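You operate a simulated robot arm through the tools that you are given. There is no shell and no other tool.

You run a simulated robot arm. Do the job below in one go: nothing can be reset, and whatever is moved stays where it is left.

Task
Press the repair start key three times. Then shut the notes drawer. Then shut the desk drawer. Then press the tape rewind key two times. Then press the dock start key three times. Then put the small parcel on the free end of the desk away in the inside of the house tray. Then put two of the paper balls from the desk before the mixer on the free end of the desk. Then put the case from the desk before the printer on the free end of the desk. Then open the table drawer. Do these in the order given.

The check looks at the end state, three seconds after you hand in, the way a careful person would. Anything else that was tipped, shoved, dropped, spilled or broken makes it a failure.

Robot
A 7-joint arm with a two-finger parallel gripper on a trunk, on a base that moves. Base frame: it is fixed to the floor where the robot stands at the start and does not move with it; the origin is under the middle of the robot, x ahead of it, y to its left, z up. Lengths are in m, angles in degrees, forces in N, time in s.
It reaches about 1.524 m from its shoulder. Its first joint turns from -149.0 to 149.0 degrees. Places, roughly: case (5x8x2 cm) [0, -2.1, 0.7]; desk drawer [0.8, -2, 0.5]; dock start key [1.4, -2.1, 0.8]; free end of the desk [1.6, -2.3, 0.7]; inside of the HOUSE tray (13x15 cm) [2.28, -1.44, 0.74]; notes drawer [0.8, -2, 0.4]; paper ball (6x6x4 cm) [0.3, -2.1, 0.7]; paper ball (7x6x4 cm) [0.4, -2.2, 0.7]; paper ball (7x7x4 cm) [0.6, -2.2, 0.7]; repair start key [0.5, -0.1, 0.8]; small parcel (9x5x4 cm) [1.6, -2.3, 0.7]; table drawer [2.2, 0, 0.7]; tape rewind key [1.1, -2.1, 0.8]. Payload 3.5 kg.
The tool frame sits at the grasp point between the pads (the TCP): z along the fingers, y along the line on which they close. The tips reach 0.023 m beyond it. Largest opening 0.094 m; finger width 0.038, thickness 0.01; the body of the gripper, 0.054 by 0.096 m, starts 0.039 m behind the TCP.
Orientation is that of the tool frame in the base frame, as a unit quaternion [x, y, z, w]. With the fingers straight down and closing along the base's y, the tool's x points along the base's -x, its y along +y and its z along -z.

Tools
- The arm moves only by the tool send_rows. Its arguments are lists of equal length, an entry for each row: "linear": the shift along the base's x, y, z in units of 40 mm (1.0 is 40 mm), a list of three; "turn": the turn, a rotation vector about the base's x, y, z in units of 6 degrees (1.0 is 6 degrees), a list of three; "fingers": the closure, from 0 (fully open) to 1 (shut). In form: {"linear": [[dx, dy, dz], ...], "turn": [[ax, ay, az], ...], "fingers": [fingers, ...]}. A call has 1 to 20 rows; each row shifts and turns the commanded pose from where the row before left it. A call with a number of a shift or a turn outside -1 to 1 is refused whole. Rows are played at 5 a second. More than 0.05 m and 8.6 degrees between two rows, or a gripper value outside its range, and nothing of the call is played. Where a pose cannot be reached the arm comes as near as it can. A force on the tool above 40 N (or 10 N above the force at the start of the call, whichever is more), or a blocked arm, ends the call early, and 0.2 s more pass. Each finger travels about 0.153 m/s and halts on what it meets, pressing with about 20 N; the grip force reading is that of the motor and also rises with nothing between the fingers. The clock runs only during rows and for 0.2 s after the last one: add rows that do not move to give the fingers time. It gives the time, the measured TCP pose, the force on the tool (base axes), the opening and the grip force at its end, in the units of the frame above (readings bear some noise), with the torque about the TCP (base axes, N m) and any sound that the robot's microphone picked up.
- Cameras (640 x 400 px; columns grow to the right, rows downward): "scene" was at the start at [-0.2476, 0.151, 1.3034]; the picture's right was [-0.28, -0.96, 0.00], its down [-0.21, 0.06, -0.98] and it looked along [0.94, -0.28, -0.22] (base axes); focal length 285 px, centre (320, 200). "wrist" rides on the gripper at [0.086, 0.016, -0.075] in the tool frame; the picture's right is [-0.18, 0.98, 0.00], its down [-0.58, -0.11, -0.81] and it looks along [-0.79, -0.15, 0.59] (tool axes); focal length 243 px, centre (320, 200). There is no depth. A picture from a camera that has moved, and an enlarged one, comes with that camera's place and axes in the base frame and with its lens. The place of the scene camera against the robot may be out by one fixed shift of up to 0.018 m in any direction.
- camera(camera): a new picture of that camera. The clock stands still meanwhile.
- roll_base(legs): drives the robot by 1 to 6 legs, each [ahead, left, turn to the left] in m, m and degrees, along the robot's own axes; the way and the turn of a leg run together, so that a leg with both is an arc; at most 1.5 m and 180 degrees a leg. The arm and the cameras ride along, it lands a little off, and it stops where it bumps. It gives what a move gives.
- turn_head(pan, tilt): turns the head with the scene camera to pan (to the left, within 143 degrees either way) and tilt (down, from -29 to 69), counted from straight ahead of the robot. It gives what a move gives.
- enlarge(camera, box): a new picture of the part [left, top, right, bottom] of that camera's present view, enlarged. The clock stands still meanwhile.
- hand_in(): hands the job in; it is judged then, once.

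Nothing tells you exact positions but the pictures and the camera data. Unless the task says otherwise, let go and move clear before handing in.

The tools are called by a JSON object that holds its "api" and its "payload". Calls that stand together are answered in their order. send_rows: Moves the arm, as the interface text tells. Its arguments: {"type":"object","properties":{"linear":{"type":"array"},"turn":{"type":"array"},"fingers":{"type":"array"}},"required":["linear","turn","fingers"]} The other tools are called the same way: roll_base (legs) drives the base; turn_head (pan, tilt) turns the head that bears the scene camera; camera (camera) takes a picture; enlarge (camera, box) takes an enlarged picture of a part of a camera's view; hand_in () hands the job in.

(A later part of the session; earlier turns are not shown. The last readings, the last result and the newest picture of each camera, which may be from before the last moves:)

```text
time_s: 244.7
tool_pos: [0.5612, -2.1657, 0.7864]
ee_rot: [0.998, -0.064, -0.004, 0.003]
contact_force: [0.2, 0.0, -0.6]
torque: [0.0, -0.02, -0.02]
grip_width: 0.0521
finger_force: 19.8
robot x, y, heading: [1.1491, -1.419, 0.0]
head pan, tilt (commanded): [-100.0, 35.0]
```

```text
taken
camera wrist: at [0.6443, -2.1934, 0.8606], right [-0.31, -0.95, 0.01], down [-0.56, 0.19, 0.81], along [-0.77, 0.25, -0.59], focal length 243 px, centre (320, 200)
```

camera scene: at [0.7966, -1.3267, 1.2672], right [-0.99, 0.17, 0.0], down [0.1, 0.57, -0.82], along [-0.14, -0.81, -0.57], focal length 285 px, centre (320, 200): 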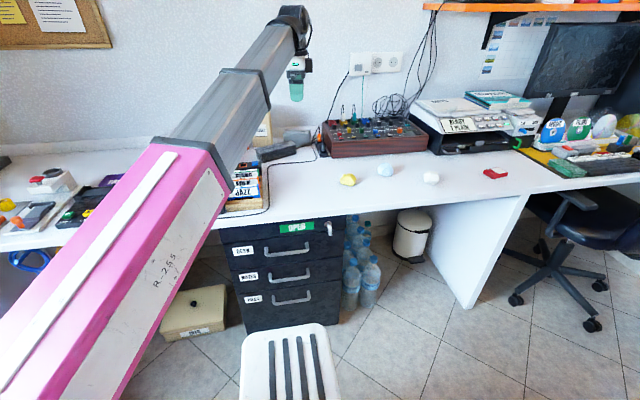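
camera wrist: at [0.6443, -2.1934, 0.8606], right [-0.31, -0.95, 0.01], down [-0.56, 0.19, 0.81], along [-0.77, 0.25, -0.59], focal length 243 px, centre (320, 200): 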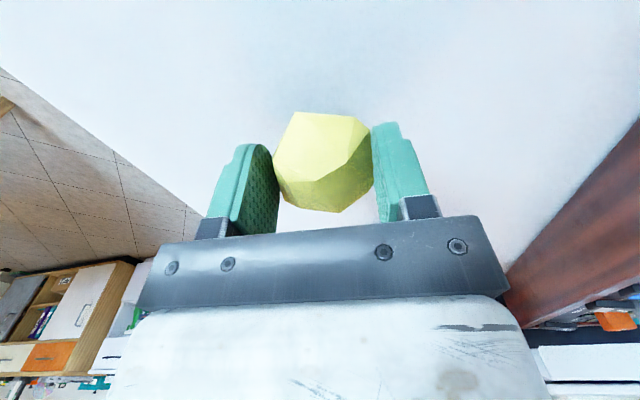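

The yellow ball is held. I'll lift slowly and carry it back along the arc to the free end.

{"api": "send_rows", "payload": {"linear": [[0, 0, 0.1], [0, 0, 0.2], [0, 0, 0.3], [0, 0, 0.35], [0, 0, 0.35], [0, 0, 0.35], [0, 0, 0.35], [0, 0, 0.35], [0, 0, 0.35], [0, 0, 0.35], [0, 0, 0.35], [0, 0, 0.35], [0.05, -0.02, 0.35], [0.1, -0.05, 0.35], [0.2, -0.1, 0.35], [0.3, -0.15, 0.35], [0.4, -0.2, 0.3], [0.45, -0.2, 0.2], [0.5, -0.2, 0.1], [0.5, -0.2, 0.1]], "turn": [[0, 0, 0], [0, 0, 0], [0, 0, 0], [0, 0, 0], [0, 0, 0], [0, 0, 0], [0, 0, 0], [0, 0, 0], [0, 0, 0], [0, 0, 0], [0, 0, 0], [0, 0, 0], [0, 0, 0], [0, 0, 0.05], [0, 0, 0.1], [0, 0, 0.15], [0, 0, 0.2], [0, 0, 0.2], [0, 0, 0.25], [0, 0, 0.25]], "fingers": [1, 1, 1, 1, 1, 1, 1, 1, 1, 1, 1, 1, 1, 1, 1, 1, 1, 1, 1, 1]}}

{"api": "send_rows", "payload": {"linear": [[0.55, -0.15, 0], [0.55, -0.15, 0], [0.55, -0.15, 0], [0.55, -0.1, 0], [0.55, -0.08, 0], [0.55, -0.08, 0], [0.55, -0.08, 0], [0.55, -0.05, 0], [0.55, -0.03, 0], [0.55, -0.03, 0], [0.55, 0, 0], [0.55, 0, 0], [0.55, 0, 0], [0.55, 0, 0], [0.55, 0, 0], [0.55, 0.02, 0], [0.55, 0.02, 0], [0.55, 0.03, 0], [0.55, 0.03, 0], [0.55, 0.03, 0]], "turn": [[0, 0, 0.25], [0, 0, 0.25], [0, 0, 0.25], [0, 0, 0.25], [0, 0, 0.25], [0, 0, 0.25], [0, 0, 0.25], [0, 0, 0.25], [0, 0, 0.25], [0, 0, 0.25], [0, 0, 0.25], [0, 0, 0.25], [0, 0, 0.25], [0, 0, 0.25], [0, 0, 0.25], [0, 0, 0.25], [0, 0, 0.25], [0, 0, 0.25], [0, 0, 0.25], [0, 0, 0.25]], "fingers": [1, 1, 1, 1, 1, 1, 1, 1, 1, 1, 1, 1, 1, 1, 1, 1, 1, 1, 1, 1]}}

```text
time_s: 248.9
tool_pos: [0.6614, -2.2117, 1.0201]
ee_rot: [1.0, -0.002, -0.004, 0.003]
contact_force: [-0.4, 0.6, -0.6]
torque: [0.01, 0.04, 0.02]
grip_width: 0.0516
finger_force: 20.2
robot x, y, heading: [1.149, -1.4161, 0.2]
head pan, tilt (commanded): [-100.0, 35.0]
```

```text
time_s: 253.1
tool_pos: [1.1007, -2.241, 1.0201]
ee_rot: [0.966, 0.257, -0.002, 0.004]
contact_force: [0.4, -0.2, -0.7]
torque: [0.04, -0.02, 0.0]
grip_width: 0.0515
finger_force: 20.2
robot x, y, heading: [1.1512, -1.4124, 0.1]
head pan, tilt (commanded): [-100.0, 35.0]
```

{"api": "send_rows", "payload": {"linear": [[0.55, 0.03, 0], [0.6, 0.03, 0], [0.6, 0.02, 0], [0.6, 0, 0], [0.6, 0, 0], [0.6, -0.02, 0], [0.6, -0.05, 0], [0.6, -0.05, 0], [0.6, -0.05, 0], [0.6, -0.05, 0], [0.6, -0.05, 0], [0.6, -0.05, 0], [0.6, -0.05, 0], [0.6, -0.1, 0], [0.6, -0.1, 0], [0.6, -0.1, 0], [0.6, -0.1, 0], [0.6, -0.1, 0], [0.6, -0.1, 0], [0.6, -0.1, 0]], "turn": [[0, 0, 0.15], [0, 0, 0.15], [0, 0, 0.15], [0, 0, 0.15], [0, 0, 0.15], [0, 0, 0.15], [0, 0, 0.15], [0, 0, 0.15], [0, 0, 0.15], [0, 0, 0.15], [0, 0, 0.15], [0, 0, 0.15], [0, 0, 0.15], [0, 0, 0.15], [0, 0, 0.15], [0, 0, 0.15], [0, 0, 0.15], [0, 0, 0.15], [0, 0, 0.15], [0, 0, 0.15]], "fingers": [1, 1, 1, 1, 1, 1, 1, 1, 1, 1, 1, 1, 1, 1, 1, 1, 1, 1, 1, 1]}}

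{"api": "send_rows", "payload": {"linear": [[0.5, -0.1, 0], [0.4, -0.1, 0], [0.3, -0.1, 0], [0.2, -0.1, 0], [0.1, 0, 0]], "turn": [[0, 0, 0.1], [0, 0, 0.1], [0, 0, 0.1], [0, 0, 0], [0, 0, 0]], "fingers": [1, 1, 1, 1, 1]}}

{"api": "camera", "payload": {"camera": "wrist"}}

```text
time_s: 257.3
tool_pos: [1.5797, -2.2796, 1.02]
ee_rot: [0.914, 0.405, -0.002, 0.004]
contact_force: [1.0, 0.1, 0.6]
torque: [0.0, 0.04, 0.01]
grip_width: 0.0515
finger_force: 20.2
robot x, y, heading: [1.1536, -1.4192, 0.2]
head pan, tilt (commanded): [-100.0, 35.0]
```

```text
time_s: 258.5
tool_pos: [1.639, -2.2973, 1.0187]
ee_rot: [0.908, 0.419, -0.002, 0.003]
contact_force: [0.6, 0.2, 0.0]
torque: [-0.02, -0.01, 0.0]
grip_width: 0.0512
finger_force: 19.1
robot x, y, heading: [1.1507, -1.4189, -0.1]
head pan, tilt (commanded): [-100.0, 35.0]
```

```text
taken
camera wrist: at [1.7064, -2.2417, 1.0943], right [0.63, -0.78, 0.01], down [-0.46, -0.36, 0.81], along [-0.63, -0.51, -0.59], focal length 243 px, centre (320, 200)
```

wrist: 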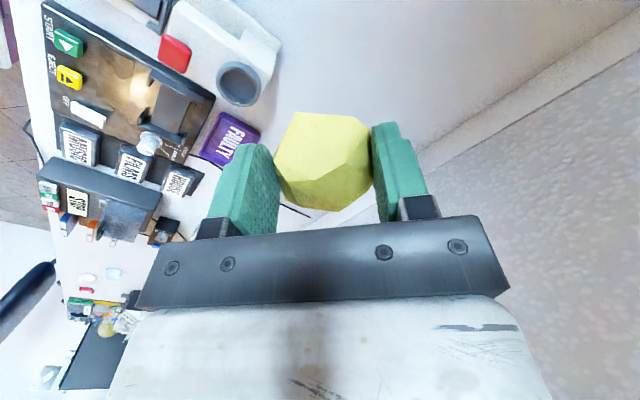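

I'll shift 3 cm further from the tester, then lower the ball onto the free end.

{"api": "send_rows", "payload": {"linear": [[0.2, 0, -0.1], [0.3, 0, -0.2], [0.2, -0.05, -0.35], [0.05, -0.03, -0.4], [0, 0, -0.45], [0, 0, -0.45], [0, 0, -0.45], [0, 0, -0.45], [0, 0, -0.45], [0, 0, -0.45], [0, 0, -0.45], [0, 0, -0.45], [0, 0, -0.4], [0, 0, -0.4], [0, 0, -0.3], [0, 0, -0.2], [0, 0, -0.15], [0, 0, -0.1], [0, 0, 0]], "turn": [[0, 0, 0], [0, 0, 0], [0, 0, 0], [0, 0, 0], [0, 0, 0], [0, 0, 0], [0, 0, 0], [0, 0, 0], [0, 0, 0], [0, 0, 0], [0, 0, 0], [0, 0, 0], [0, 0, 0], [0, 0, 0], [0, 0, 0], [0, 0, 0], [0, 0, 0], [0, 0, 0], [0, 0, 0]], "fingers": [1, 1, 1, 1, 1, 1, 1, 1, 1, 1, 1, 1, 1, 1, 1, 1, 1, 1, 1]}}

{"api": "camera", "payload": {"camera": "wrist"}}

```text
time_s: 262.5
tool_pos: [1.6693, -2.3014, 0.7716]
ee_rot: [0.908, 0.419, -0.002, 0.004]
contact_force: [-0.8, -0.5, -0.8]
torque: [0.03, -0.01, 0.02]
grip_width: 0.0516
finger_force: 19.5
robot x, y, heading: [1.1478, -1.4122, -0.0]
head pan, tilt (commanded): [-100.0, 35.0]
```

```text
taken
camera wrist: at [1.7369, -2.2451, 0.8465], right [0.63, -0.78, 0.01], down [-0.46, -0.36, 0.81], along [-0.63, -0.51, -0.59], focal length 243 px, centre (320, 200)
```

wrist: 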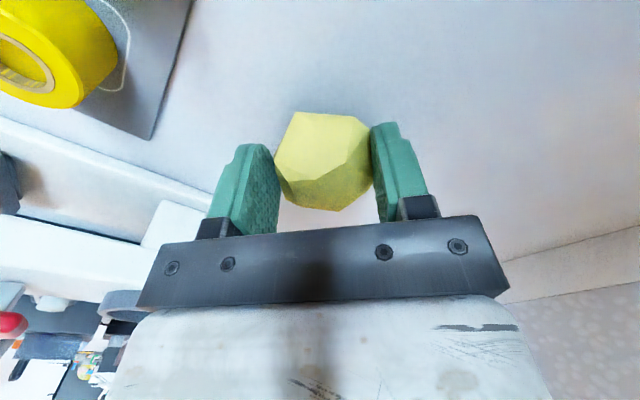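

{"api": "send_rows", "payload": {"linear": [[0, 0, -0.08], [0, 0, -0.08], [0, 0, -0.05], [0, 0, 0]], "turn": [[0, 0, 0], [0, 0, 0], [0, 0, 0], [0, 0, 0]], "fingers": [1, 1, 1, 1]}}

{"api": "send_rows", "payload": {"linear": [[0, 0, -0.04], [0, 0, 0]], "turn": [[0, 0, 0], [0, 0, 0]], "fingers": [1, 1]}}

```text
time_s: 263.5
tool_pos: [1.6694, -2.3009, 0.7628]
ee_rot: [0.908, 0.419, -0.003, 0.004]
contact_force: [-0.6, -0.6, -0.2]
torque: [0.02, -0.04, 0.01]
grip_width: 0.0512
finger_force: 20.5
robot x, y, heading: [1.1512, -1.4181, -0.0]
head pan, tilt (commanded): [-100.0, 35.0]
```

```text
time_s: 264.1
tool_pos: [1.6683, -2.3013, 0.7619]
ee_rot: [0.907, 0.42, -0.002, 0.005]
contact_force: [-0.1, 0.2, 1.5]
torque: [-0.01, 0.03, -0.01]
grip_width: 0.0512
finger_force: 20.0
robot x, y, heading: [1.1489, -1.4168, -0.1]
head pan, tilt (commanded): [-100.0, 35.0]
```

The ball is on the desk. I'll open the fingers and lift clear.

{"api": "send_rows", "payload": {"linear": [[0, 0, 0], [0, 0, 0], [0, 0, 0], [0, 0, 0]], "turn": [[0, 0, 0], [0, 0, 0], [0, 0, 0], [0, 0, 0]], "fingers": [0.35, 0.2, 0.15, 0.15]}}

{"api": "send_rows", "payload": {"linear": [[0, 0, 0.1], [0, 0, 0.3], [0, 0, 0.6], [0, 0, 0.8], [0, 0, 0.8], [0, 0, 0.8], [0, 0, 0.8], [0, 0, 0.8], [0, 0, 0.6], [0, 0, 0.4], [0, 0, 0.2]], "turn": [[0, 0, 0], [0, 0, 0], [0, 0, 0], [0, 0, 0], [0, 0, 0], [0, 0, 0], [0, 0, 0], [0, 0, 0], [0, 0, 0], [0, 0, 0], [0, 0, 0]], "fingers": [0.15, 0.15, 0.15, 0.1, 0, 0, 0, 0, 0, 0, 0]}}

{"api": "camera", "payload": {"camera": "wrist"}}

```text
time_s: 265.1
tool_pos: [1.6691, -2.3008, 0.7622]
ee_rot: [0.908, 0.419, -0.002, 0.004]
contact_force: [0.2, -0.7, -0.4]
torque: [-0.01, 0.02, -0.02]
grip_width: 0.0799
finger_force: 0.0
robot x, y, heading: [1.1462, -1.4189, 0.1]
head pan, tilt (commanded): [-100.0, 35.0]
```

```text
time_s: 267.5
tool_pos: [1.6692, -2.3007, 1.0103]
ee_rot: [0.908, 0.42, -0.001, 0.004]
contact_force: [0.5, -0.1, -0.6]
torque: [0.0, 0.0, 0.0]
grip_width: 0.0942
finger_force: 0.0
robot x, y, heading: [1.1509, -1.4182, 0.1]
head pan, tilt (commanded): [-100.0, 35.0]
```

```text
taken
camera wrist: at [1.7368, -2.2449, 1.0848], right [0.63, -0.78, 0.01], down [-0.46, -0.36, 0.81], along [-0.63, -0.51, -0.59], focal length 243 px, centre (320, 200)
```

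wrist: 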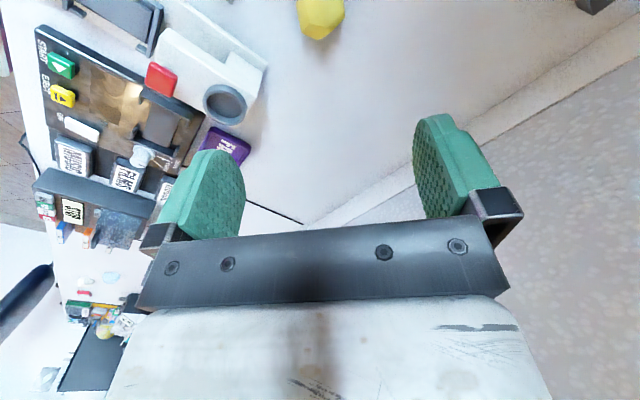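

The yellow ball is placed. Next the blue one: back along the arc at a safe height.

{"api": "send_rows", "payload": {"linear": [[-0.3, 0.05, 0.1], [-0.6, 0.1, 0.1], [-0.8, 0.15, 0.1], [-0.8, 0.15, 0.1], [-0.8, 0.15, 0], [-0.8, 0.15, 0], [-0.8, 0.15, 0], [-0.8, 0.15, 0], [-0.8, 0.15, 0], [-0.8, 0.1, 0], [-0.8, 0.05, 0], [-0.8, 0, 0], [-0.8, 0, 0], [-0.8, 0, 0], [-0.8, 0, 0], [-0.8, 0, 0], [-0.8, 0, 0], [-0.8, 0, 0], [-0.8, 0, 0], [-0.8, 0, 0]], "turn": [[0, 0, -0.15], [0, 0, -0.3], [0, 0, -0.3], [0, 0, -0.3], [0, 0, -0.3], [0, 0, -0.3], [0, 0, -0.3], [0, 0, -0.3], [0, 0, -0.3], [0, 0, -0.3], [0, 0, -0.3], [0, 0, -0.3], [0, 0, -0.3], [0, 0, -0.3], [0, 0, -0.3], [0, 0, -0.3], [0, 0, -0.3], [0, 0, -0.3], [0, 0, -0.3], [0, 0, -0.3]], "fingers": [0, 0, 0, 0, 0, 0, 0, 0, 0, 0, 0, 0, 0, 0, 0, 0, 0, 0, 0, 0]}}

{"api": "send_rows", "payload": {"linear": [[-0.8, 0, 0], [-0.8, 0, 0], [-0.8, 0, 0], [-0.8, 0, 0], [-0.8, 0, 0], [-0.8, 0, 0], [-0.8, 0, 0], [-0.8, 0.05, 0], [-0.8, 0.05, 0], [-0.8, 0.05, 0], [-0.8, 0.05, 0], [-0.8, 0.05, 0], [-0.8, 0.05, 0], [-0.8, 0.05, 0], [-0.8, 0.05, -0.1], [-0.8, 0.05, -0.2], [-0.6, 0.05, -0.3], [-0.4, 0.05, -0.4], [-0.2, 0, -0.4], [0, 0, -0.3]], "turn": [[0, 0, -0.3], [0, 0, -0.3], [0, 0, -0.3], [0, 0, -0.3], [0, 0, -0.3], [0, 0, -0.3], [0, 0, -0.3], [0, 0, -0.3], [0, 0, -0.3], [0, 0, -0.3], [0, 0, -0.3], [0, 0, -0.3], [0, 0, -0.3], [0, 0, -0.3], [0, 0, -0.3], [0, 0, -0.3], [0, 0, -0.3], [0, 0, -0.2], [0, 0, -0.1], [0, 0, 0]], "fingers": [0, 0, 0, 0, 0, 0, 0, 0, 0, 0, 0, 0, 0, 0, 0, 0, 0, 0, 0, 0]}}

{"api": "camera", "payload": {"camera": "wrist"}}

```text
time_s: 271.7
tool_pos: [1.0561, -2.2453, 1.0254]
ee_rot: [0.992, 0.126, -0.004, 0.002]
contact_force: [1.0, -0.7, 0.7]
torque: [0.0, -0.01, 0.02]
grip_width: 0.0942
finger_force: 0.1
robot x, y, heading: [1.15, -1.4153, -0.3]
head pan, tilt (commanded): [-100.0, 35.0]
```

```text
time_s: 275.9
tool_pos: [0.4966, -2.2236, 0.9569]
ee_rot: [0.988, -0.157, -0.004, 0.002]
contact_force: [0.1, -0.4, -0.1]
torque: [0.02, -0.02, 0.0]
grip_width: 0.0942
finger_force: 0.0
robot x, y, heading: [1.1437, -1.4156, -0.1]
head pan, tilt (commanded): [-100.0, 35.0]
```

```text
taken
camera wrist: at [0.5735, -2.2667, 1.0317], right [-0.48, -0.88, 0.01], down [-0.51, 0.28, 0.81], along [-0.71, 0.38, -0.59], focal length 243 px, centre (320, 200)
```

wrist: 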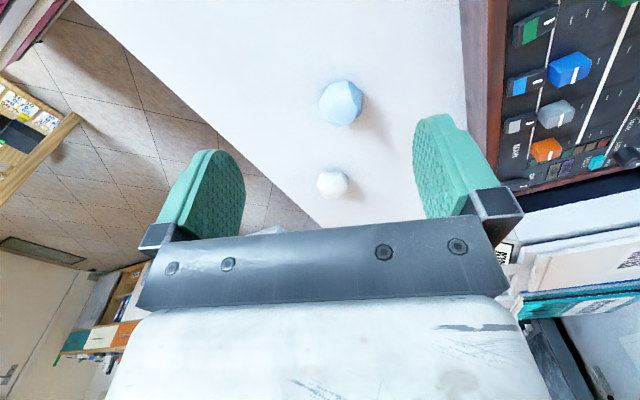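

{"api": "send_rows", "payload": {"linear": [[-0.2, 0.05, -0.1], [-0.5, 0.1, -0.1], [-0.6, 0.1, -0.1], [-0.5, 0.1, -0.1], [-0.35, 0.07, 0], [-0.1, 0, 0]], "turn": [[0, 0, 0], [0, 0, 0], [0, 0, 0], [0, 0, 0], [0, 0, 0], [0, 0, 0]], "fingers": [0, 0, 0, 0, 0, 0]}}

{"api": "enlarge", "payload": {"camera": "wrist", "box": [200, 0, 440, 150]}}

```text
time_s: 277.3
tool_pos: [0.4071, -2.2078, 0.9405]
ee_rot: [0.988, -0.156, -0.004, 0.002]
contact_force: [0.5, 0.4, 0.0]
torque: [-0.01, 0.06, -0.01]
grip_width: 0.0939
finger_force: 0.0
robot x, y, heading: [1.1475, -1.4176, 0.1]
head pan, tilt (commanded): [-100.0, 35.0]
```

```text
2.67 times, centred on (320, 75) of wrist
camera zoom: at [0.4844, -2.25, 1.0169], right [-0.48, -0.88, 0.01], down [-0.51, 0.29, 0.81], along [-0.71, 0.38, -0.59], focal length 647 px, centre (320, 533)
```

zoom: 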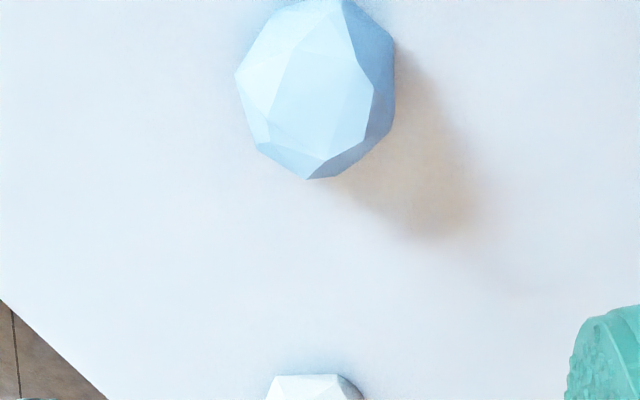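

{"api": "send_rows", "payload": {"linear": [[-0.08, 0.03, -0.3], [0, 0, -0.6], [0, 0, -0.8], [0, 0, -0.8], [0, 0, -0.7], [0, 0, -0.6], [0, 0, -0.4], [0, 0, -0.2], [0, 0, -0.1], [0, 0, 0]], "turn": [[0, 0, 0], [0, 0, 0], [0, 0, 0], [0, 0, 0], [0, 0, 0], [0, 0, 0], [0, 0, 0], [0, 0, 0], [0, 0, 0], [0, 0, 0]], "fingers": [0, 0, 0, 0, 0, 0, 0, 0, 0, 0]}}

{"api": "camera", "payload": {"camera": "wrist"}}

```text
time_s: 279.5
tool_pos: [0.4031, -2.2062, 0.7625]
ee_rot: [0.988, -0.156, -0.004, 0.002]
contact_force: [-0.6, -0.5, -0.4]
torque: [0.02, 0.02, 0.02]
grip_width: 0.094
finger_force: 0.0
robot x, y, heading: [1.1497, -1.4178, 0.2]
head pan, tilt (commanded): [-100.0, 35.0]
```

```text
taken
camera wrist: at [0.4809, -2.2488, 0.8365], right [-0.48, -0.88, 0.01], down [-0.51, 0.28, 0.81], along [-0.71, 0.38, -0.59], focal length 243 px, centre (320, 200)
```

wrist: 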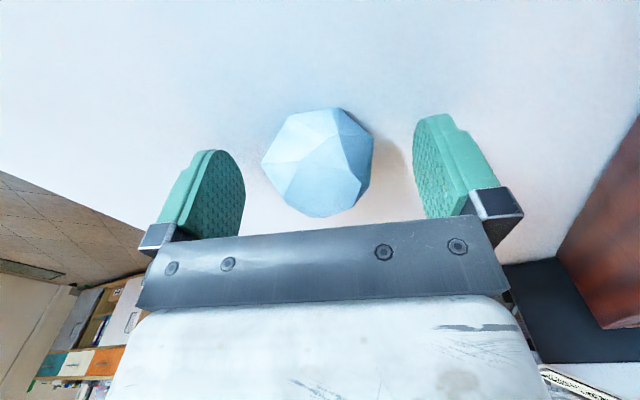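

The ball is well centred between the pads. I'll close and lift slowly.

{"api": "send_rows", "payload": {"linear": [[0, 0, -0.08], [0, 0, 0], [0, 0, 0], [0, 0, 0], [0, 0, 0], [0, 0, 0], [0, 0, 0], [0, 0, 0]], "turn": [[0, 0, 0], [0, 0, 0], [0, 0, 0], [0, 0, 0], [0, 0, 0], [0, 0, 0], [0, 0, 0], [0, 0, 0]], "fingers": [0, 0.1, 0.2, 0.4, 0.7, 1, 1, 1]}}

{"api": "send_rows", "payload": {"linear": [[0, 0, 0.05], [0, 0, 0.1], [0, 0, 0.1], [0, 0, 0.15], [0, 0, 0.15], [0, 0, 0.1], [0, 0, 0]], "turn": [[0, 0, 0], [0, 0, 0], [0, 0, 0], [0, 0, 0], [0, 0, 0], [0, 0, 0], [0, 0, 0]], "fingers": [1, 1, 1, 1, 1, 1, 1]}}

{"api": "camera", "payload": {"camera": "wrist"}}

```text
time_s: 281.3
tool_pos: [0.4048, -2.207, 0.7582]
ee_rot: [0.988, -0.156, -0.004, 0.002]
contact_force: [-0.9, -0.1, 0.1]
torque: [0.0, -0.01, 0.0]
grip_width: 0.0543
finger_force: 20.2
robot x, y, heading: [1.1473, -1.4146, 0.2]
head pan, tilt (commanded): [-100.0, 35.0]
```

```text
time_s: 282.9
tool_pos: [0.4043, -2.2059, 0.7839]
ee_rot: [0.988, -0.156, -0.004, 0.002]
contact_force: [-0.5, 0.1, -0.2]
torque: [0.01, 0.01, 0.01]
grip_width: 0.0544
finger_force: 20.2
robot x, y, heading: [1.1482, -1.4168, 0.1]
head pan, tilt (commanded): [-100.0, 35.0]
```

```text
taken
camera wrist: at [0.4809, -2.2489, 0.8591], right [-0.48, -0.88, 0.01], down [-0.51, 0.28, 0.81], along [-0.71, 0.38, -0.59], focal length 243 px, centre (320, 200)
```

wrist: 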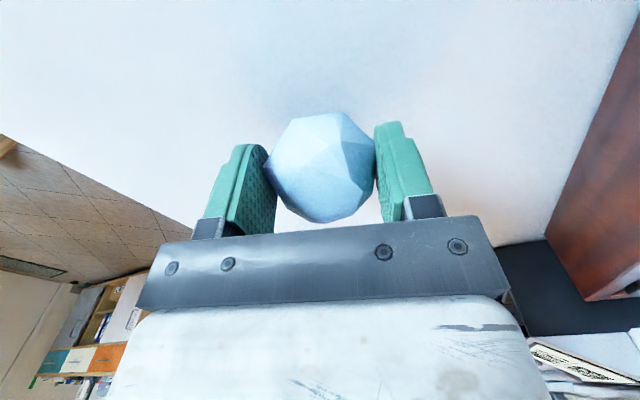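

The blue ball is held. I'll lift it and carry it to the free end. I plan to set it at about [1.60, -2.39], beside the yellow one.

{"api": "send_rows", "payload": {"linear": [[0, 0, 0.1], [0, 0, 0.2], [0, 0, 0.3], [0, 0, 0.35], [0, 0, 0.35], [0, 0, 0.35], [0, 0, 0.35], [0, 0, 0.35], [0, 0, 0.35], [0, 0, 0.35], [0, 0, 0.35], [0.05, 0, 0.35], [0.1, 0, 0.35], [0.2, 0, 0.35], [0.3, 0, 0.35], [0.4, 0, 0.35], [0.5, 0, 0.3], [0.55, 0, 0.2], [0.6, 0, 0.1], [0.6, 0, 0]], "turn": [[0, 0, 0], [0, 0, 0], [0, 0, 0], [0, 0, 0], [0, 0, 0], [0, 0, 0], [0, 0, 0], [0, 0, 0], [0, 0, 0], [0, 0, 0], [0, 0, 0], [0, 0, 0], [0, 0, 0], [0, 0, 0], [0, 0, 0], [0, 0, 0], [0, 0, 0.05], [0, 0, 0.1], [0, 0, 0.1], [0, 0, 0.1]], "fingers": [1, 1, 1, 1, 1, 1, 1, 1, 1, 1, 1, 1, 1, 1, 1, 1, 1, 1, 1, 1]}}

{"api": "send_rows", "payload": {"linear": [[0.6, -0.03, 0], [0.6, -0.03, 0], [0.6, -0.03, 0], [0.6, -0.03, 0], [0.6, -0.03, 0], [0.6, -0.03, 0], [0.6, -0.03, 0], [0.6, -0.03, 0], [0.6, -0.03, 0], [0.6, -0.03, 0], [0.6, -0.03, 0], [0.6, -0.03, 0], [0.6, -0.03, 0], [0.6, -0.03, 0], [0.6, -0.03, 0], [0.6, -0.03, 0], [0.6, -0.03, 0], [0.6, -0.03, 0], [0.6, -0.03, 0], [0.6, -0.03, 0]], "turn": [[0, 0, 0.1], [0, 0, 0.1], [0, 0, 0.1], [0, 0, 0.1], [0, 0, 0.1], [0, 0, 0.1], [0, 0, 0.1], [0, 0, 0.1], [0, 0, 0.1], [0, 0, 0.1], [0, 0, 0.1], [0, 0, 0.1], [0, 0, 0.1], [0, 0, 0.1], [0, 0, 0.1], [0, 0, 0.1], [0, 0, 0.1], [0, 0, 0.1], [0, 0, 0.1], [0, 0, 0.1]], "fingers": [1, 1, 1, 1, 1, 1, 1, 1, 1, 1, 1, 1, 1, 1, 1, 1, 1, 1, 1, 1]}}

{"api": "send_rows", "payload": {"linear": [[0.6, -0.1, 0], [0.6, -0.1, 0], [0.6, -0.1, 0], [0.6, -0.1, 0], [0.6, -0.1, 0], [0.6, -0.1, 0], [0.6, -0.1, 0], [0.6, -0.15, 0], [0.6, -0.15, 0], [0.6, -0.2, 0], [0.6, -0.2, 0], [0.6, -0.2, 0], [0.6, -0.2, 0], [0.6, -0.2, 0], [0.6, -0.2, 0], [0.6, -0.25, 0], [0.6, -0.25, 0], [0.5, -0.25, 0], [0.3, -0.2, 0], [0.1, -0.1, 0]], "turn": [[0, 0, 0.05], [0, 0, 0.05], [0, 0, 0.05], [0, 0, 0], [0, 0, 0], [0, 0, 0], [0, 0, 0], [0, 0, 0], [0, 0, 0], [0, 0, 0], [0, 0, 0], [0, 0, 0], [0, 0, 0], [0, 0, 0], [0, 0, 0], [0, 0, 0], [0, 0, 0], [0, 0, 0], [0, 0, 0], [0, 0, 0]], "fingers": [1, 1, 1, 1, 1, 1, 1, 1, 1, 1, 1, 1, 1, 1, 1, 1, 1, 1, 1, 1]}}

{"api": "camera", "payload": {"camera": "wrist"}}

```text
time_s: 287.1
tool_pos: [0.5358, -2.2069, 1.0143]
ee_rot: [0.99, -0.138, -0.004, 0.002]
contact_force: [0.3, -0.1, 0.0]
torque: [0.0, 0.0, -0.03]
grip_width: 0.0538
finger_force: 19.9
robot x, y, heading: [1.1495, -1.4166, 0.1]
head pan, tilt (commanded): [-100.0, 35.0]
```

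```text
time_s: 291.3
tool_pos: [1.0158, -2.2298, 1.0148]
ee_rot: [0.999, -0.034, -0.004, 0.002]
contact_force: [1.4, -0.7, 0.6]
torque: [-0.01, 0.01, 0.01]
grip_width: 0.0536
finger_force: 20.5
robot x, y, heading: [1.1526, -1.4178, 0.2]
head pan, tilt (commanded): [-100.0, 35.0]
```

```text
time_s: 295.5
tool_pos: [1.4607, -2.3597, 1.0146]
ee_rot: [1.0, -0.026, -0.003, 0.002]
contact_force: [-0.3, -1.0, 0.6]
torque: [0.01, 0.0, -0.03]
grip_width: 0.0541
finger_force: 20.1
robot x, y, heading: [1.1485, -1.4159, 0.1]
head pan, tilt (commanded): [-100.0, 35.0]
```

```text
taken
camera wrist: at [1.5455, -2.381, 1.0895], right [-0.23, -0.97, 0.01], down [-0.57, 0.14, 0.81], along [-0.79, 0.19, -0.59], focal length 243 px, centre (320, 200)
```

wrist: 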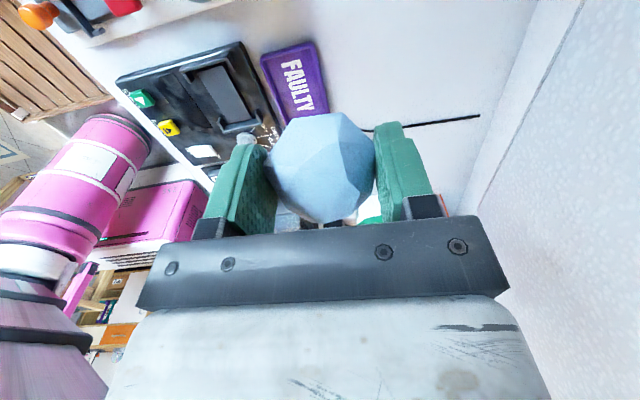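

{"api": "send_rows", "payload": {"linear": [[0.2, -0.05, 0], [0.4, -0.1, 0], [0.5, -0.1, 0], [0.6, -0.15, 0], [0.6, -0.15, 0], [0.6, -0.1, 0], [0.4, -0.1, 0], [0.2, 0, 0], [0.1, 0, 0]], "turn": [[0, 0, 0], [0, 0, 0.1], [0, 0, 0.1], [0, 0, 0.1], [0, 0, 0.1], [0, 0, 0.1], [0, 0, 0], [0, 0, 0], [0, 0, 0]], "fingers": [1, 1, 1, 1, 1, 1, 1, 1, 1]}}

{"api": "send_rows", "payload": {"linear": [[0, 0, -0.15], [0, 0, -0.3], [0, 0, -0.4], [0, 0, -0.45], [0, 0, -0.45], [0, 0, -0.45], [0, 0, -0.45], [0, 0, -0.45], [0, 0, -0.45], [0, 0, -0.45], [0, 0, -0.4], [0, 0, -0.3], [0, 0, -0.2], [0, 0, -0.1], [0, 0, 0]], "turn": [[0, 0, 0], [0, 0, 0], [0, 0, 0], [0, 0, 0], [0, 0, 0], [0, 0, 0], [0, 0, 0], [0, 0, 0], [0, 0, 0], [0, 0, 0], [0, 0, 0], [0, 0, 0], [0, 0, 0], [0, 0, 0], [0, 0, 0]], "fingers": [1, 1, 1, 1, 1, 1, 1, 1, 1, 1, 1, 1, 1, 1, 1]}}

{"api": "camera", "payload": {"camera": "wrist"}}

```text
time_s: 297.5
tool_pos: [1.6043, -2.391, 1.0143]
ee_rot: [1.0, 0.001, -0.003, 0.002]
contact_force: [0.2, 0.1, 0.2]
torque: [-0.02, 0.02, -0.06]
grip_width: 0.054
finger_force: 20.1
robot x, y, heading: [1.1479, -1.4174, 0.2]
head pan, tilt (commanded): [-100.0, 35.0]
```

```text
time_s: 300.7
tool_pos: [1.6031, -2.3913, 0.8147]
ee_rot: [1.0, 0.001, -0.004, 0.002]
contact_force: [0.4, 0.9, -0.5]
torque: [0.0, 0.01, 0.03]
grip_width: 0.0542
finger_force: 20.7
robot x, y, heading: [1.1496, -1.418, 0.0]
head pan, tilt (commanded): [-100.0, 35.0]
```

```text
taken
camera wrist: at [1.6899, -2.4069, 0.8892], right [-0.18, -0.98, 0.01], down [-0.58, 0.11, 0.81], along [-0.8, 0.14, -0.59], focal length 243 px, centre (320, 200)
```

wrist: 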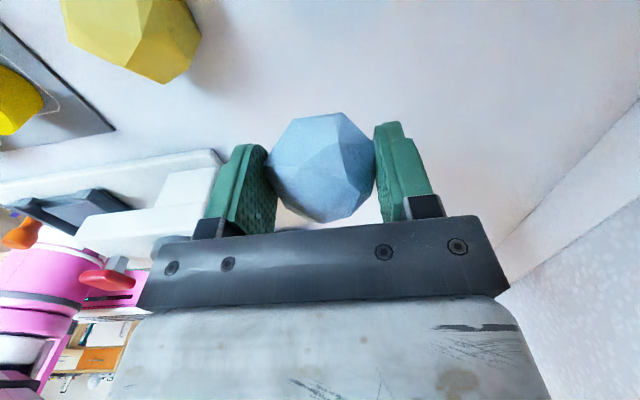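

{"api": "send_rows", "payload": {"linear": [[0, 0, -0.2], [0, 0, -0.3], [0, 0, -0.3], [0, 0, -0.2], [0, 0, -0.1], [0, 0, -0.08], [0, 0, -0.05], [0, 0, 0]], "turn": [[0, 0, 0], [0, 0, 0], [0, 0, 0], [0, 0, 0], [0, 0, 0], [0, 0, 0], [0, 0, 0], [0, 0, 0]], "fingers": [1, 1, 1, 1, 1, 1, 1, 1]}}

{"api": "send_rows", "payload": {"linear": [[0, 0, -0.05], [0, 0, 0]], "turn": [[0, 0, 0], [0, 0, 0]], "fingers": [1, 1]}}

```text
time_s: 302.5
tool_pos: [1.6046, -2.3903, 0.7655]
ee_rot: [1.0, 0.0, -0.003, 0.003]
contact_force: [-0.5, 0.3, -0.5]
torque: [0.01, -0.03, -0.01]
grip_width: 0.054
finger_force: 19.7
robot x, y, heading: [1.1491, -1.4159, 0.2]
head pan, tilt (commanded): [-100.0, 35.0]
```

```text
time_s: 303.1
tool_pos: [1.6042, -2.3915, 0.7624]
ee_rot: [1.0, 0.001, -0.003, 0.003]
contact_force: [-0.3, -0.2, -0.4]
torque: [0.02, -0.04, 0.02]
grip_width: 0.054
finger_force: 20.2
robot x, y, heading: [1.1497, -1.4142, 0.3]
head pan, tilt (commanded): [-100.0, 35.0]
```

{"api": "send_rows", "payload": {"linear": [[0, 0, -0.04], [0, 0, -0.04], [0, 0, 0]], "turn": [[0, 0, 0], [0, 0, 0], [0, 0, 0]], "fingers": [1, 1, 1]}}

```text
time_s: 303.9
tool_pos: [1.6035, -2.391, 0.7593]
ee_rot: [1.0, 0.001, -0.004, 0.003]
contact_force: [0.4, -0.2, 2.8]
torque: [0.04, 0.01, -0.02]
grip_width: 0.0541
finger_force: 19.9
robot x, y, heading: [1.1489, -1.4157, 0.1]
head pan, tilt (commanded): [-100.0, 35.0]
```

It touches the desk. I'll release and lift.

{"api": "send_rows", "payload": {"linear": [[0, 0, 0], [0, 0, 0], [0, 0, 0], [0, 0, 0]], "turn": [[0, 0, 0], [0, 0, 0], [0, 0, 0], [0, 0, 0]], "fingers": [0.35, 0.2, 0.15, 0.15]}}

{"api": "send_rows", "payload": {"linear": [[0, 0, 0.1], [0, 0, 0.3], [0, 0, 0.6], [0, 0, 0.8], [0, 0, 0.8], [0, 0, 0.8], [0, 0, 0.8], [0, 0, 0.8], [0, 0, 0.6], [0, 0, 0.4], [0, 0, 0.2]], "turn": [[0, 0, 0], [0, 0, 0], [0, 0, 0], [0, 0, 0], [0, 0, 0], [0, 0, 0], [0, 0, 0], [0, 0, 0], [0, 0, 0], [0, 0, 0], [0, 0, 0]], "fingers": [0.15, 0.15, 0.15, 0.15, 0.15, 0.15, 0.15, 0.1, 0, 0, 0]}}

{"api": "camera", "payload": {"camera": "wrist"}}

{"api": "turn_head", "payload": {"pan": -120, "tilt": 35}}

{"api": "camera", "payload": {"camera": "scene"}}

```text
time_s: 304.9
tool_pos: [1.6047, -2.3894, 0.7593]
ee_rot: [1.0, 0.001, -0.004, 0.002]
contact_force: [-0.5, 0.0, 0.1]
torque: [-0.02, 0.0, 0.0]
grip_width: 0.0796
finger_force: 0.0
robot x, y, heading: [1.1463, -1.4131, 0.2]
head pan, tilt (commanded): [-100.0, 35.0]
```

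```text
time_s: 307.3
tool_pos: [1.6048, -2.3915, 1.0086]
ee_rot: [1.0, 0.0, -0.003, 0.003]
contact_force: [-0.1, 0.2, 0.1]
torque: [-0.03, -0.02, 0.0]
grip_width: 0.094
finger_force: 0.1
robot x, y, heading: [1.1504, -1.4182, -0.2]
head pan, tilt (commanded): [-100.0, 35.0]
```

```text
taken
camera wrist: at [1.6898, -2.4069, 1.0831], right [-0.18, -0.98, 0.01], down [-0.58, 0.11, 0.81], along [-0.8, 0.14, -0.59], focal length 243 px, centre (320, 200)
```

wrist: 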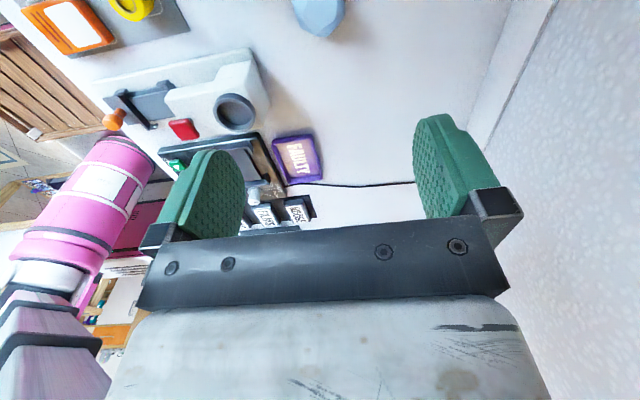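

```text
time_s: 308.1
tool_pos: [1.6037, -2.3913, 1.008]
ee_rot: [1.0, 0.001, -0.003, 0.003]
contact_force: [-0.5, 0.0, 0.2]
torque: [-0.01, -0.03, 0.0]
grip_width: 0.0941
finger_force: 0.0
robot x, y, heading: [1.1509, -1.4186, 0.1]
head pan, tilt (commanded): [-120.0, 35.0]
```

```text
taken
camera scene: at [0.7679, -1.3163, 1.2673], right [-0.87, 0.5, 0.0], down [0.29, 0.5, -0.82], along [-0.41, -0.71, -0.57], focal length 285 px, centre (320, 200)
```

scene: 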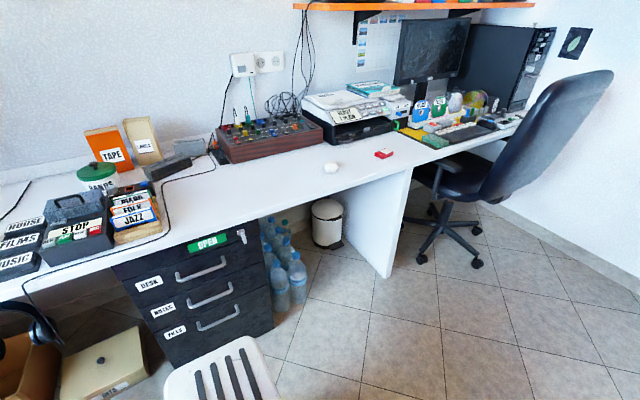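

Both balls are placed. The red case is at about [0.0, -2.12], in front of the printer. I'll zoom in on it and roll the base back 0.2 m so it's comfortably within reach.

{"api": "enlarge", "payload": {"camera": "scene", "box": [340, 120, 436, 180]}}

{"api": "roll_base", "payload": {"legs": [[-0.2, 0, 0]]}}

```text
6.67 times, centred on (388, 150) of scene
camera zoom: at [0.7679, -1.3163, 1.2673], right [-0.87, 0.5, 0.0], down [0.29, 0.5, -0.82], along [-0.41, -0.71, -0.57], focal length 1899 px, centre (-133, 533)
```

zoom: 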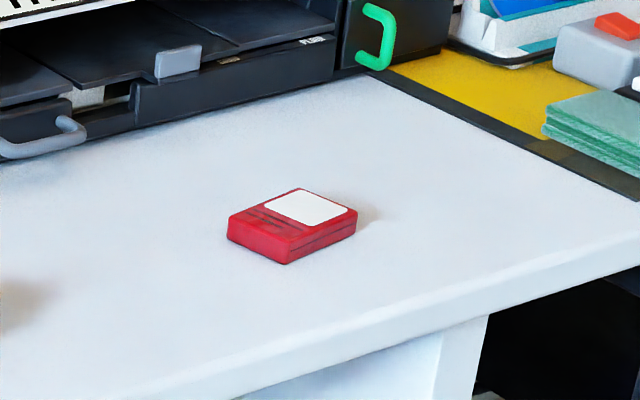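

```text
time_s: 309.7
tool_pos: [1.4019, -2.3906, 1.008]
ee_rot: [1.0, 0.0, -0.004, 0.002]
contact_force: [-0.1, 0.4, 0.2]
torque: [0.02, 0.05, -0.01]
grip_width: 0.094
finger_force: 0.0
robot x, y, heading: [0.9498, -1.419, -0.1]
head pan, tilt (commanded): [-120.0, 35.0]
```

The case's long side lies about 9° off x, so I'll grip it across its 5 cm width, along y. I'll swing along the arc toward it.

{"api": "send_rows", "payload": {"linear": [[-0.3, 0.05, 0.1], [-0.6, 0.1, 0.2], [-0.8, 0.11, 0.2], [-0.8, 0.11, 0.2], [-0.8, 0.11, 0.1], [-0.8, 0.11, 0], [-0.8, 0.11, 0], [-0.8, 0.11, 0], [-0.8, 0.11, 0], [-0.8, 0.11, 0], [-0.8, 0.1, 0], [-0.8, 0.1, 0], [-0.8, 0.1, 0], [-0.8, 0.1, 0], [-0.8, 0.1, 0], [-0.8, 0.1, 0], [-0.8, 0.1, 0], [-0.8, 0.1, 0], [-0.8, 0.14, 0], [-0.8, 0.14, 0]], "turn": [[0, 0, 0], [0, 0, 0], [0, 0, 0], [0, 0, 0], [0, 0, 0], [0, 0, 0], [0, 0, 0], [0, 0, 0], [0, 0, 0], [0, 0, 0], [0, 0, 0], [0, 0, 0], [0, 0, 0], [0, 0, 0], [0, 0, 0], [0, 0, 0], [0, 0, 0], [0, 0, 0], [0, 0, 0], [0, 0, 0]], "fingers": [0, 0, 0, 0, 0, 0, 0, 0, 0, 0, 0, 0, 0, 0, 0, 0, 0, 0, 0, 0]}}

{"api": "send_rows", "payload": {"linear": [[-0.8, 0.14, 0], [-0.8, 0.14, 0], [-0.8, 0.14, 0], [-0.8, 0.14, 0], [-0.75, 0.25, 0], [-0.7, 0.28, 0], [-0.7, 0.28, 0], [-0.7, 0.28, 0], [-0.7, 0.28, 0], [-0.7, 0.28, 0], [-0.7, 0.28, 0], [-0.7, 0.28, 0], [-0.7, 0.28, 0], [-0.7, 0.2, 0], [-0.6, 0.1, 0], [-0.4, 0.05, 0], [-0.2, 0, 0]], "turn": [[0, 0, 0], [0, 0, 0], [0, 0, 0], [0, 0, 0.1], [0, 0, 0.1], [0, 0, 0.1], [0, 0, 0.1], [0, 0, 0.1], [0, 0, 0.1], [0, 0, 0.1], [0, 0, 0.1], [0, 0, 0.1], [0, 0, 0.1], [0, 0, 0.1], [0, 0, 0.1], [0, 0, 0.1], [0, 0, 0.1]], "fingers": [0, 0, 0, 0, 0, 0, 0, 0, 0, 0, 0, 0, 0, 0, 0, 0, 0]}}

{"api": "camera", "payload": {"camera": "wrist"}}

```text
time_s: 313.9
tool_pos: [0.7916, -2.3074, 1.0408]
ee_rot: [1.0, 0.0, -0.003, 0.003]
contact_force: [0.1, 0.1, -0.3]
torque: [-0.01, 0.0, 0.02]
grip_width: 0.0942
finger_force: 0.1
robot x, y, heading: [0.9496, -1.4201, 0.1]
head pan, tilt (commanded): [-120.0, 35.0]
```

```text
time_s: 317.5
tool_pos: [0.3324, -2.171, 1.0394]
ee_rot: [0.997, 0.072, -0.004, 0.003]
contact_force: [0.3, 0.2, -0.6]
torque: [0.0, 0.0, -0.01]
grip_width: 0.094
finger_force: 0.1
robot x, y, heading: [0.9506, -1.4146, -0.1]
head pan, tilt (commanded): [-120.0, 35.0]
```

```text
taken
camera wrist: at [0.4194, -2.1743, 1.1154], right [-0.04, -1.0, 0.01], down [-0.59, 0.03, 0.81], along [-0.81, 0.03, -0.59], focal length 243 px, centre (320, 200)
```

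wrist: 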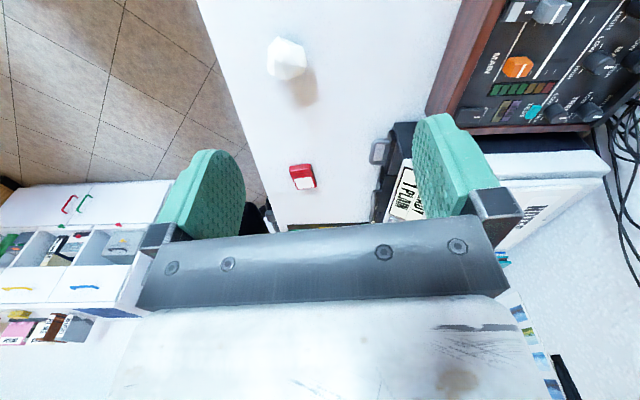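

{"api": "send_rows", "payload": {"linear": [[-0.3, 0.05, 0], [-0.6, 0.1, -0.1], [-0.8, 0.15, -0.2], [-0.8, 0.15, -0.25], [-0.8, 0.15, -0.3], [-0.8, 0.15, -0.3], [-0.8, 0.15, -0.3], [-0.8, 0.15, -0.3], [-0.8, 0.1, -0.25], [-0.7, 0.1, -0.2], [-0.5, 0.05, -0.1], [-0.3, 0.03, 0], [-0.1, 0, 0]], "turn": [[0, 0, 0], [0, 0, 0], [0, 0, 0], [0, 0, 0], [0, 0, 0], [0, 0, 0], [0, 0, 0], [0, 0, 0], [0, 0, 0], [0, 0, 0], [0, 0, 0], [0, 0, 0], [0, 0, 0]], "fingers": [0, 0, 0, 0, 0, 0, 0, 0, 0, 0, 0, 0, 0]}}

{"api": "camera", "payload": {"camera": "wrist"}}

{"api": "enlarge", "payload": {"camera": "wrist", "box": [200, 0, 440, 150]}}

```text
time_s: 320.3
tool_pos: [0.0083, -2.1167, 0.9484]
ee_rot: [0.997, 0.074, -0.004, 0.003]
contact_force: [-0.5, -0.6, 0.0]
torque: [0.03, 0.01, -0.01]
grip_width: 0.0939
finger_force: 0.1
robot x, y, heading: [0.9521, -1.4179, 0.1]
head pan, tilt (commanded): [-120.0, 35.0]
```

```text
taken
camera wrist: at [0.0959, -2.1214, 1.0225], right [-0.04, -1.0, 0.01], down [-0.59, 0.03, 0.81], along [-0.81, 0.03, -0.59], focal length 243 px, centre (320, 200)
```

wrist: 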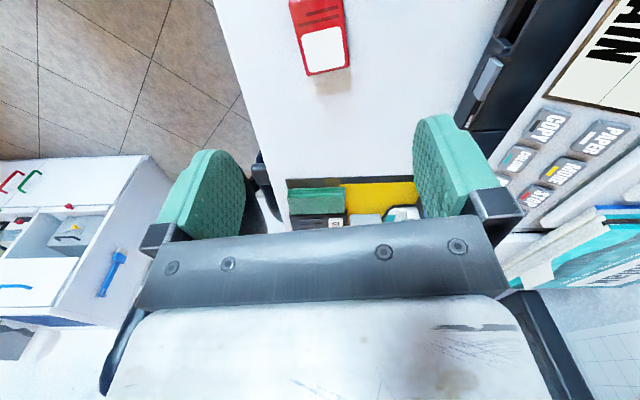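

```text
2.67 times, centred on (320, 75) of wrist
camera zoom: at [0.0959, -2.1214, 1.0225], right [-0.04, -1.0, 0.01], down [-0.59, 0.03, 0.81], along [-0.81, 0.03, -0.59], focal length 647 px, centre (320, 533)
```

zoom: 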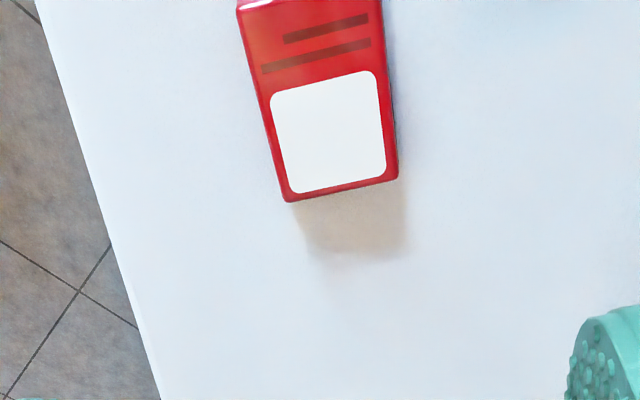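

{"api": "send_rows", "payload": {"linear": [[-0.1, -0.06, -0.3], [-0.1, -0.06, -0.6], [0, 0, -0.8], [0, 0, -0.8], [0, 0, -0.7], [0, 0, -0.6], [0, 0, -0.4], [0, 0, -0.25], [0, 0, -0.1], [0, 0, 0]], "turn": [[0, 0, 0], [0, 0, 0], [0, 0, 0], [0, 0, 0], [0, 0, 0], [0, 0, 0], [0, 0, 0], [0, 0, 0], [0, 0, 0], [0, 0, 0]], "fingers": [0, 0, 0, 0, 0, 0, 0, 0, 0, 0]}}

{"api": "camera", "payload": {"camera": "wrist"}}

```text
time_s: 322.5
tool_pos: [0.0005, -2.1224, 0.765]
ee_rot: [0.997, 0.073, -0.003, 0.003]
contact_force: [0.7, -0.3, -0.5]
torque: [0.05, 0.01, 0.02]
grip_width: 0.0942
finger_force: 0.1
robot x, y, heading: [0.9491, -1.4165, 0.1]
head pan, tilt (commanded): [-120.0, 35.0]
```

```text
taken
camera wrist: at [0.0875, -2.1264, 0.8408], right [-0.04, -1.0, 0.01], down [-0.59, 0.03, 0.81], along [-0.81, 0.03, -0.59], focal length 243 px, centre (320, 200)
```

wrist: 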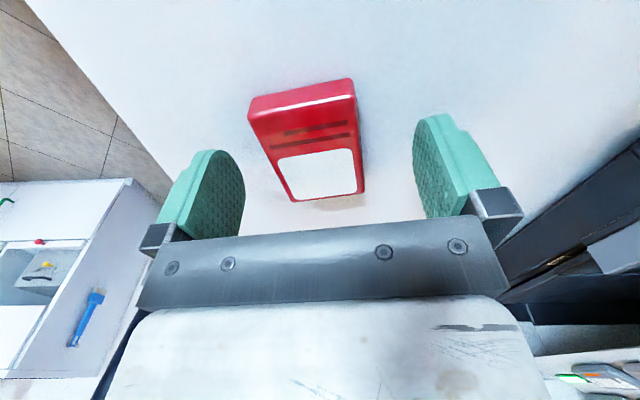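

Well centred. I'll lower the last 8 mm and close on the case.

{"api": "send_rows", "payload": {"linear": [[0, 0, -0.08], [0, 0, -0.06], [0, 0, -0.05], [0, 0, 0], [0, 0, 0], [0, 0, 0], [0, 0, 0], [0, 0, 0], [0, 0, 0], [0, 0, 0]], "turn": [[0, 0, 0], [0, 0, 0], [0, 0, 0], [0, 0, 0], [0, 0, 0], [0, 0, 0], [0, 0, 0], [0, 0, 0], [0, 0, 0], [0, 0, 0]], "fingers": [0, 0, 0, 0.1, 0.2, 0.4, 0.7, 1, 1, 1]}}

{"api": "send_rows", "payload": {"linear": [[0, 0, 0.05], [0, 0, 0.1], [0, 0, 0.1], [0, 0, 0.15], [0, 0, 0.15], [0, 0, 0.1], [0, 0, 0]], "turn": [[0, 0, 0], [0, 0, 0], [0, 0, 0], [0, 0, 0], [0, 0, 0], [0, 0, 0], [0, 0, 0]], "fingers": [1, 1, 1, 1, 1, 1, 1]}}

{"api": "camera", "payload": {"camera": "wrist"}}

```text
time_s: 324.7
tool_pos: [0.0017, -2.123, 0.7585]
ee_rot: [0.997, 0.072, -0.004, 0.002]
contact_force: [0.5, 0.0, 1.2]
torque: [0.01, -0.03, -0.01]
grip_width: 0.0493
finger_force: 20.2
robot x, y, heading: [0.9468, -1.4166, -0.1]
head pan, tilt (commanded): [-120.0, 35.0]
```

```text
time_s: 326.3
tool_pos: [0.0008, -2.1226, 0.785]
ee_rot: [0.997, 0.073, -0.003, 0.003]
contact_force: [0.5, 0.6, -0.4]
torque: [0.01, -0.02, 0.01]
grip_width: 0.0489
finger_force: 20.0
robot x, y, heading: [0.9472, -1.4214, -0.5]
head pan, tilt (commanded): [-120.0, 35.0]
```

```text
taken
camera wrist: at [0.0878, -2.1266, 0.8597], right [-0.04, -1.0, 0.01], down [-0.59, 0.03, 0.81], along [-0.81, 0.03, -0.59], focal length 243 px, centre (320, 200)
```

wrist: 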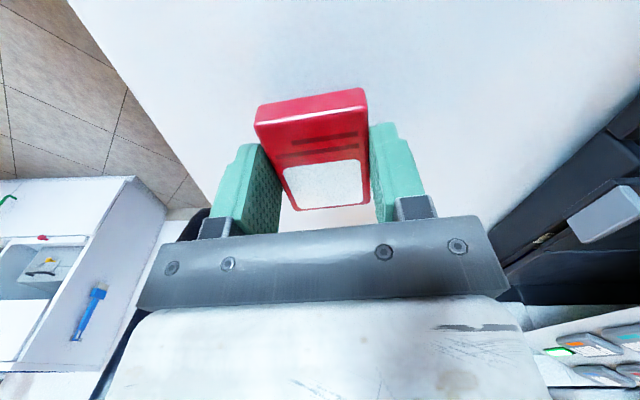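

The case is held. I'll lift it and carry it back along the arc.

{"api": "send_rows", "payload": {"linear": [[0, 0, 0.1], [0, 0, 0.2], [0, 0, 0.3], [0, 0, 0.35], [0, 0, 0.4], [0, 0, 0.4], [0, 0, 0.4], [0, 0, 0.4], [0, 0, 0.4], [0, 0, 0.4], [0, 0, 0.4], [0.05, 0, 0.4], [0.1, 0, 0.4], [0.2, -0.03, 0.4], [0.3, -0.05, 0.4], [0.4, -0.06, 0.4], [0.5, -0.08, 0.3], [0.6, -0.09, 0.2], [0.6, -0.09, 0.1], [0.6, -0.09, 0.1]], "turn": [[0, 0, 0], [0, 0, 0], [0, 0, 0], [0, 0, 0], [0, 0, 0], [0, 0, 0], [0, 0, 0], [0, 0, 0], [0, 0, 0], [0, 0, 0], [0, 0, 0], [0, 0, 0], [0, 0, 0], [0, 0, 0], [0, 0, 0], [0, 0, 0], [0, 0, 0], [0, 0, 0], [0, 0, 0], [0, 0, 0]], "fingers": [1, 1, 1, 1, 1, 1, 1, 1, 1, 1, 1, 1, 1, 1, 1, 1, 1, 1, 1, 1]}}

{"api": "send_rows", "payload": {"linear": [[0.6, -0.09, 0], [0.6, -0.09, 0], [0.6, -0.09, 0], [0.6, -0.09, 0], [0.6, -0.09, 0], [0.6, -0.12, 0], [0.6, -0.15, 0], [0.6, -0.2, 0], [0.6, -0.23, 0], [0.6, -0.23, 0], [0.6, -0.23, 0], [0.6, -0.23, 0], [0.6, -0.23, 0], [0.6, -0.23, 0], [0.6, -0.23, 0], [0.6, -0.23, 0], [0.6, -0.23, 0], [0.6, -0.2, 0], [0.6, -0.15, 0], [0.6, -0.1, 0]], "turn": [[0, 0, 0], [0, 0, 0], [0, 0, 0], [0, 0, 0], [0, 0, 0], [0, 0, 0], [0, 0, 0], [0, 0, 0], [0, 0, 0], [0, 0, 0], [0, 0, 0], [0, 0, 0], [0, 0, 0], [0, 0, 0], [0, 0, 0], [0, 0, 0], [0, 0, 0], [0, 0, 0], [0, 0, 0], [0, 0, 0]], "fingers": [1, 1, 1, 1, 1, 1, 1, 1, 1, 1, 1, 1, 1, 1, 1, 1, 1, 1, 1, 1]}}

{"api": "camera", "payload": {"camera": "wrist"}}

```text
time_s: 330.5
tool_pos: [0.1339, -2.1425, 1.0429]
ee_rot: [0.997, 0.073, -0.002, 0.004]
contact_force: [0.3, 0.4, -0.8]
torque: [-0.03, 0.0, -0.02]
grip_width: 0.0494
finger_force: 19.5
robot x, y, heading: [0.9503, -1.4154, 0.1]
head pan, tilt (commanded): [-120.0, 35.0]
```

```text
time_s: 334.7
tool_pos: [0.615, -2.2808, 1.0422]
ee_rot: [0.997, 0.072, -0.003, 0.003]
contact_force: [-0.1, -0.1, -0.6]
torque: [0.0, 0.0, 0.01]
grip_width: 0.0492
finger_force: 20.5
robot x, y, heading: [0.9519, -1.417, -0.1]
head pan, tilt (commanded): [-120.0, 35.0]
```

```text
taken
camera wrist: at [0.7016, -2.2835, 1.1171], right [-0.04, -1.0, 0.01], down [-0.59, 0.03, 0.81], along [-0.81, 0.03, -0.59], focal length 243 px, centre (320, 200)
```

wrist: 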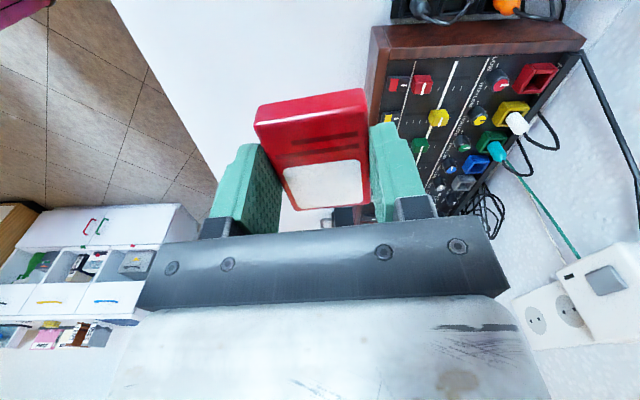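

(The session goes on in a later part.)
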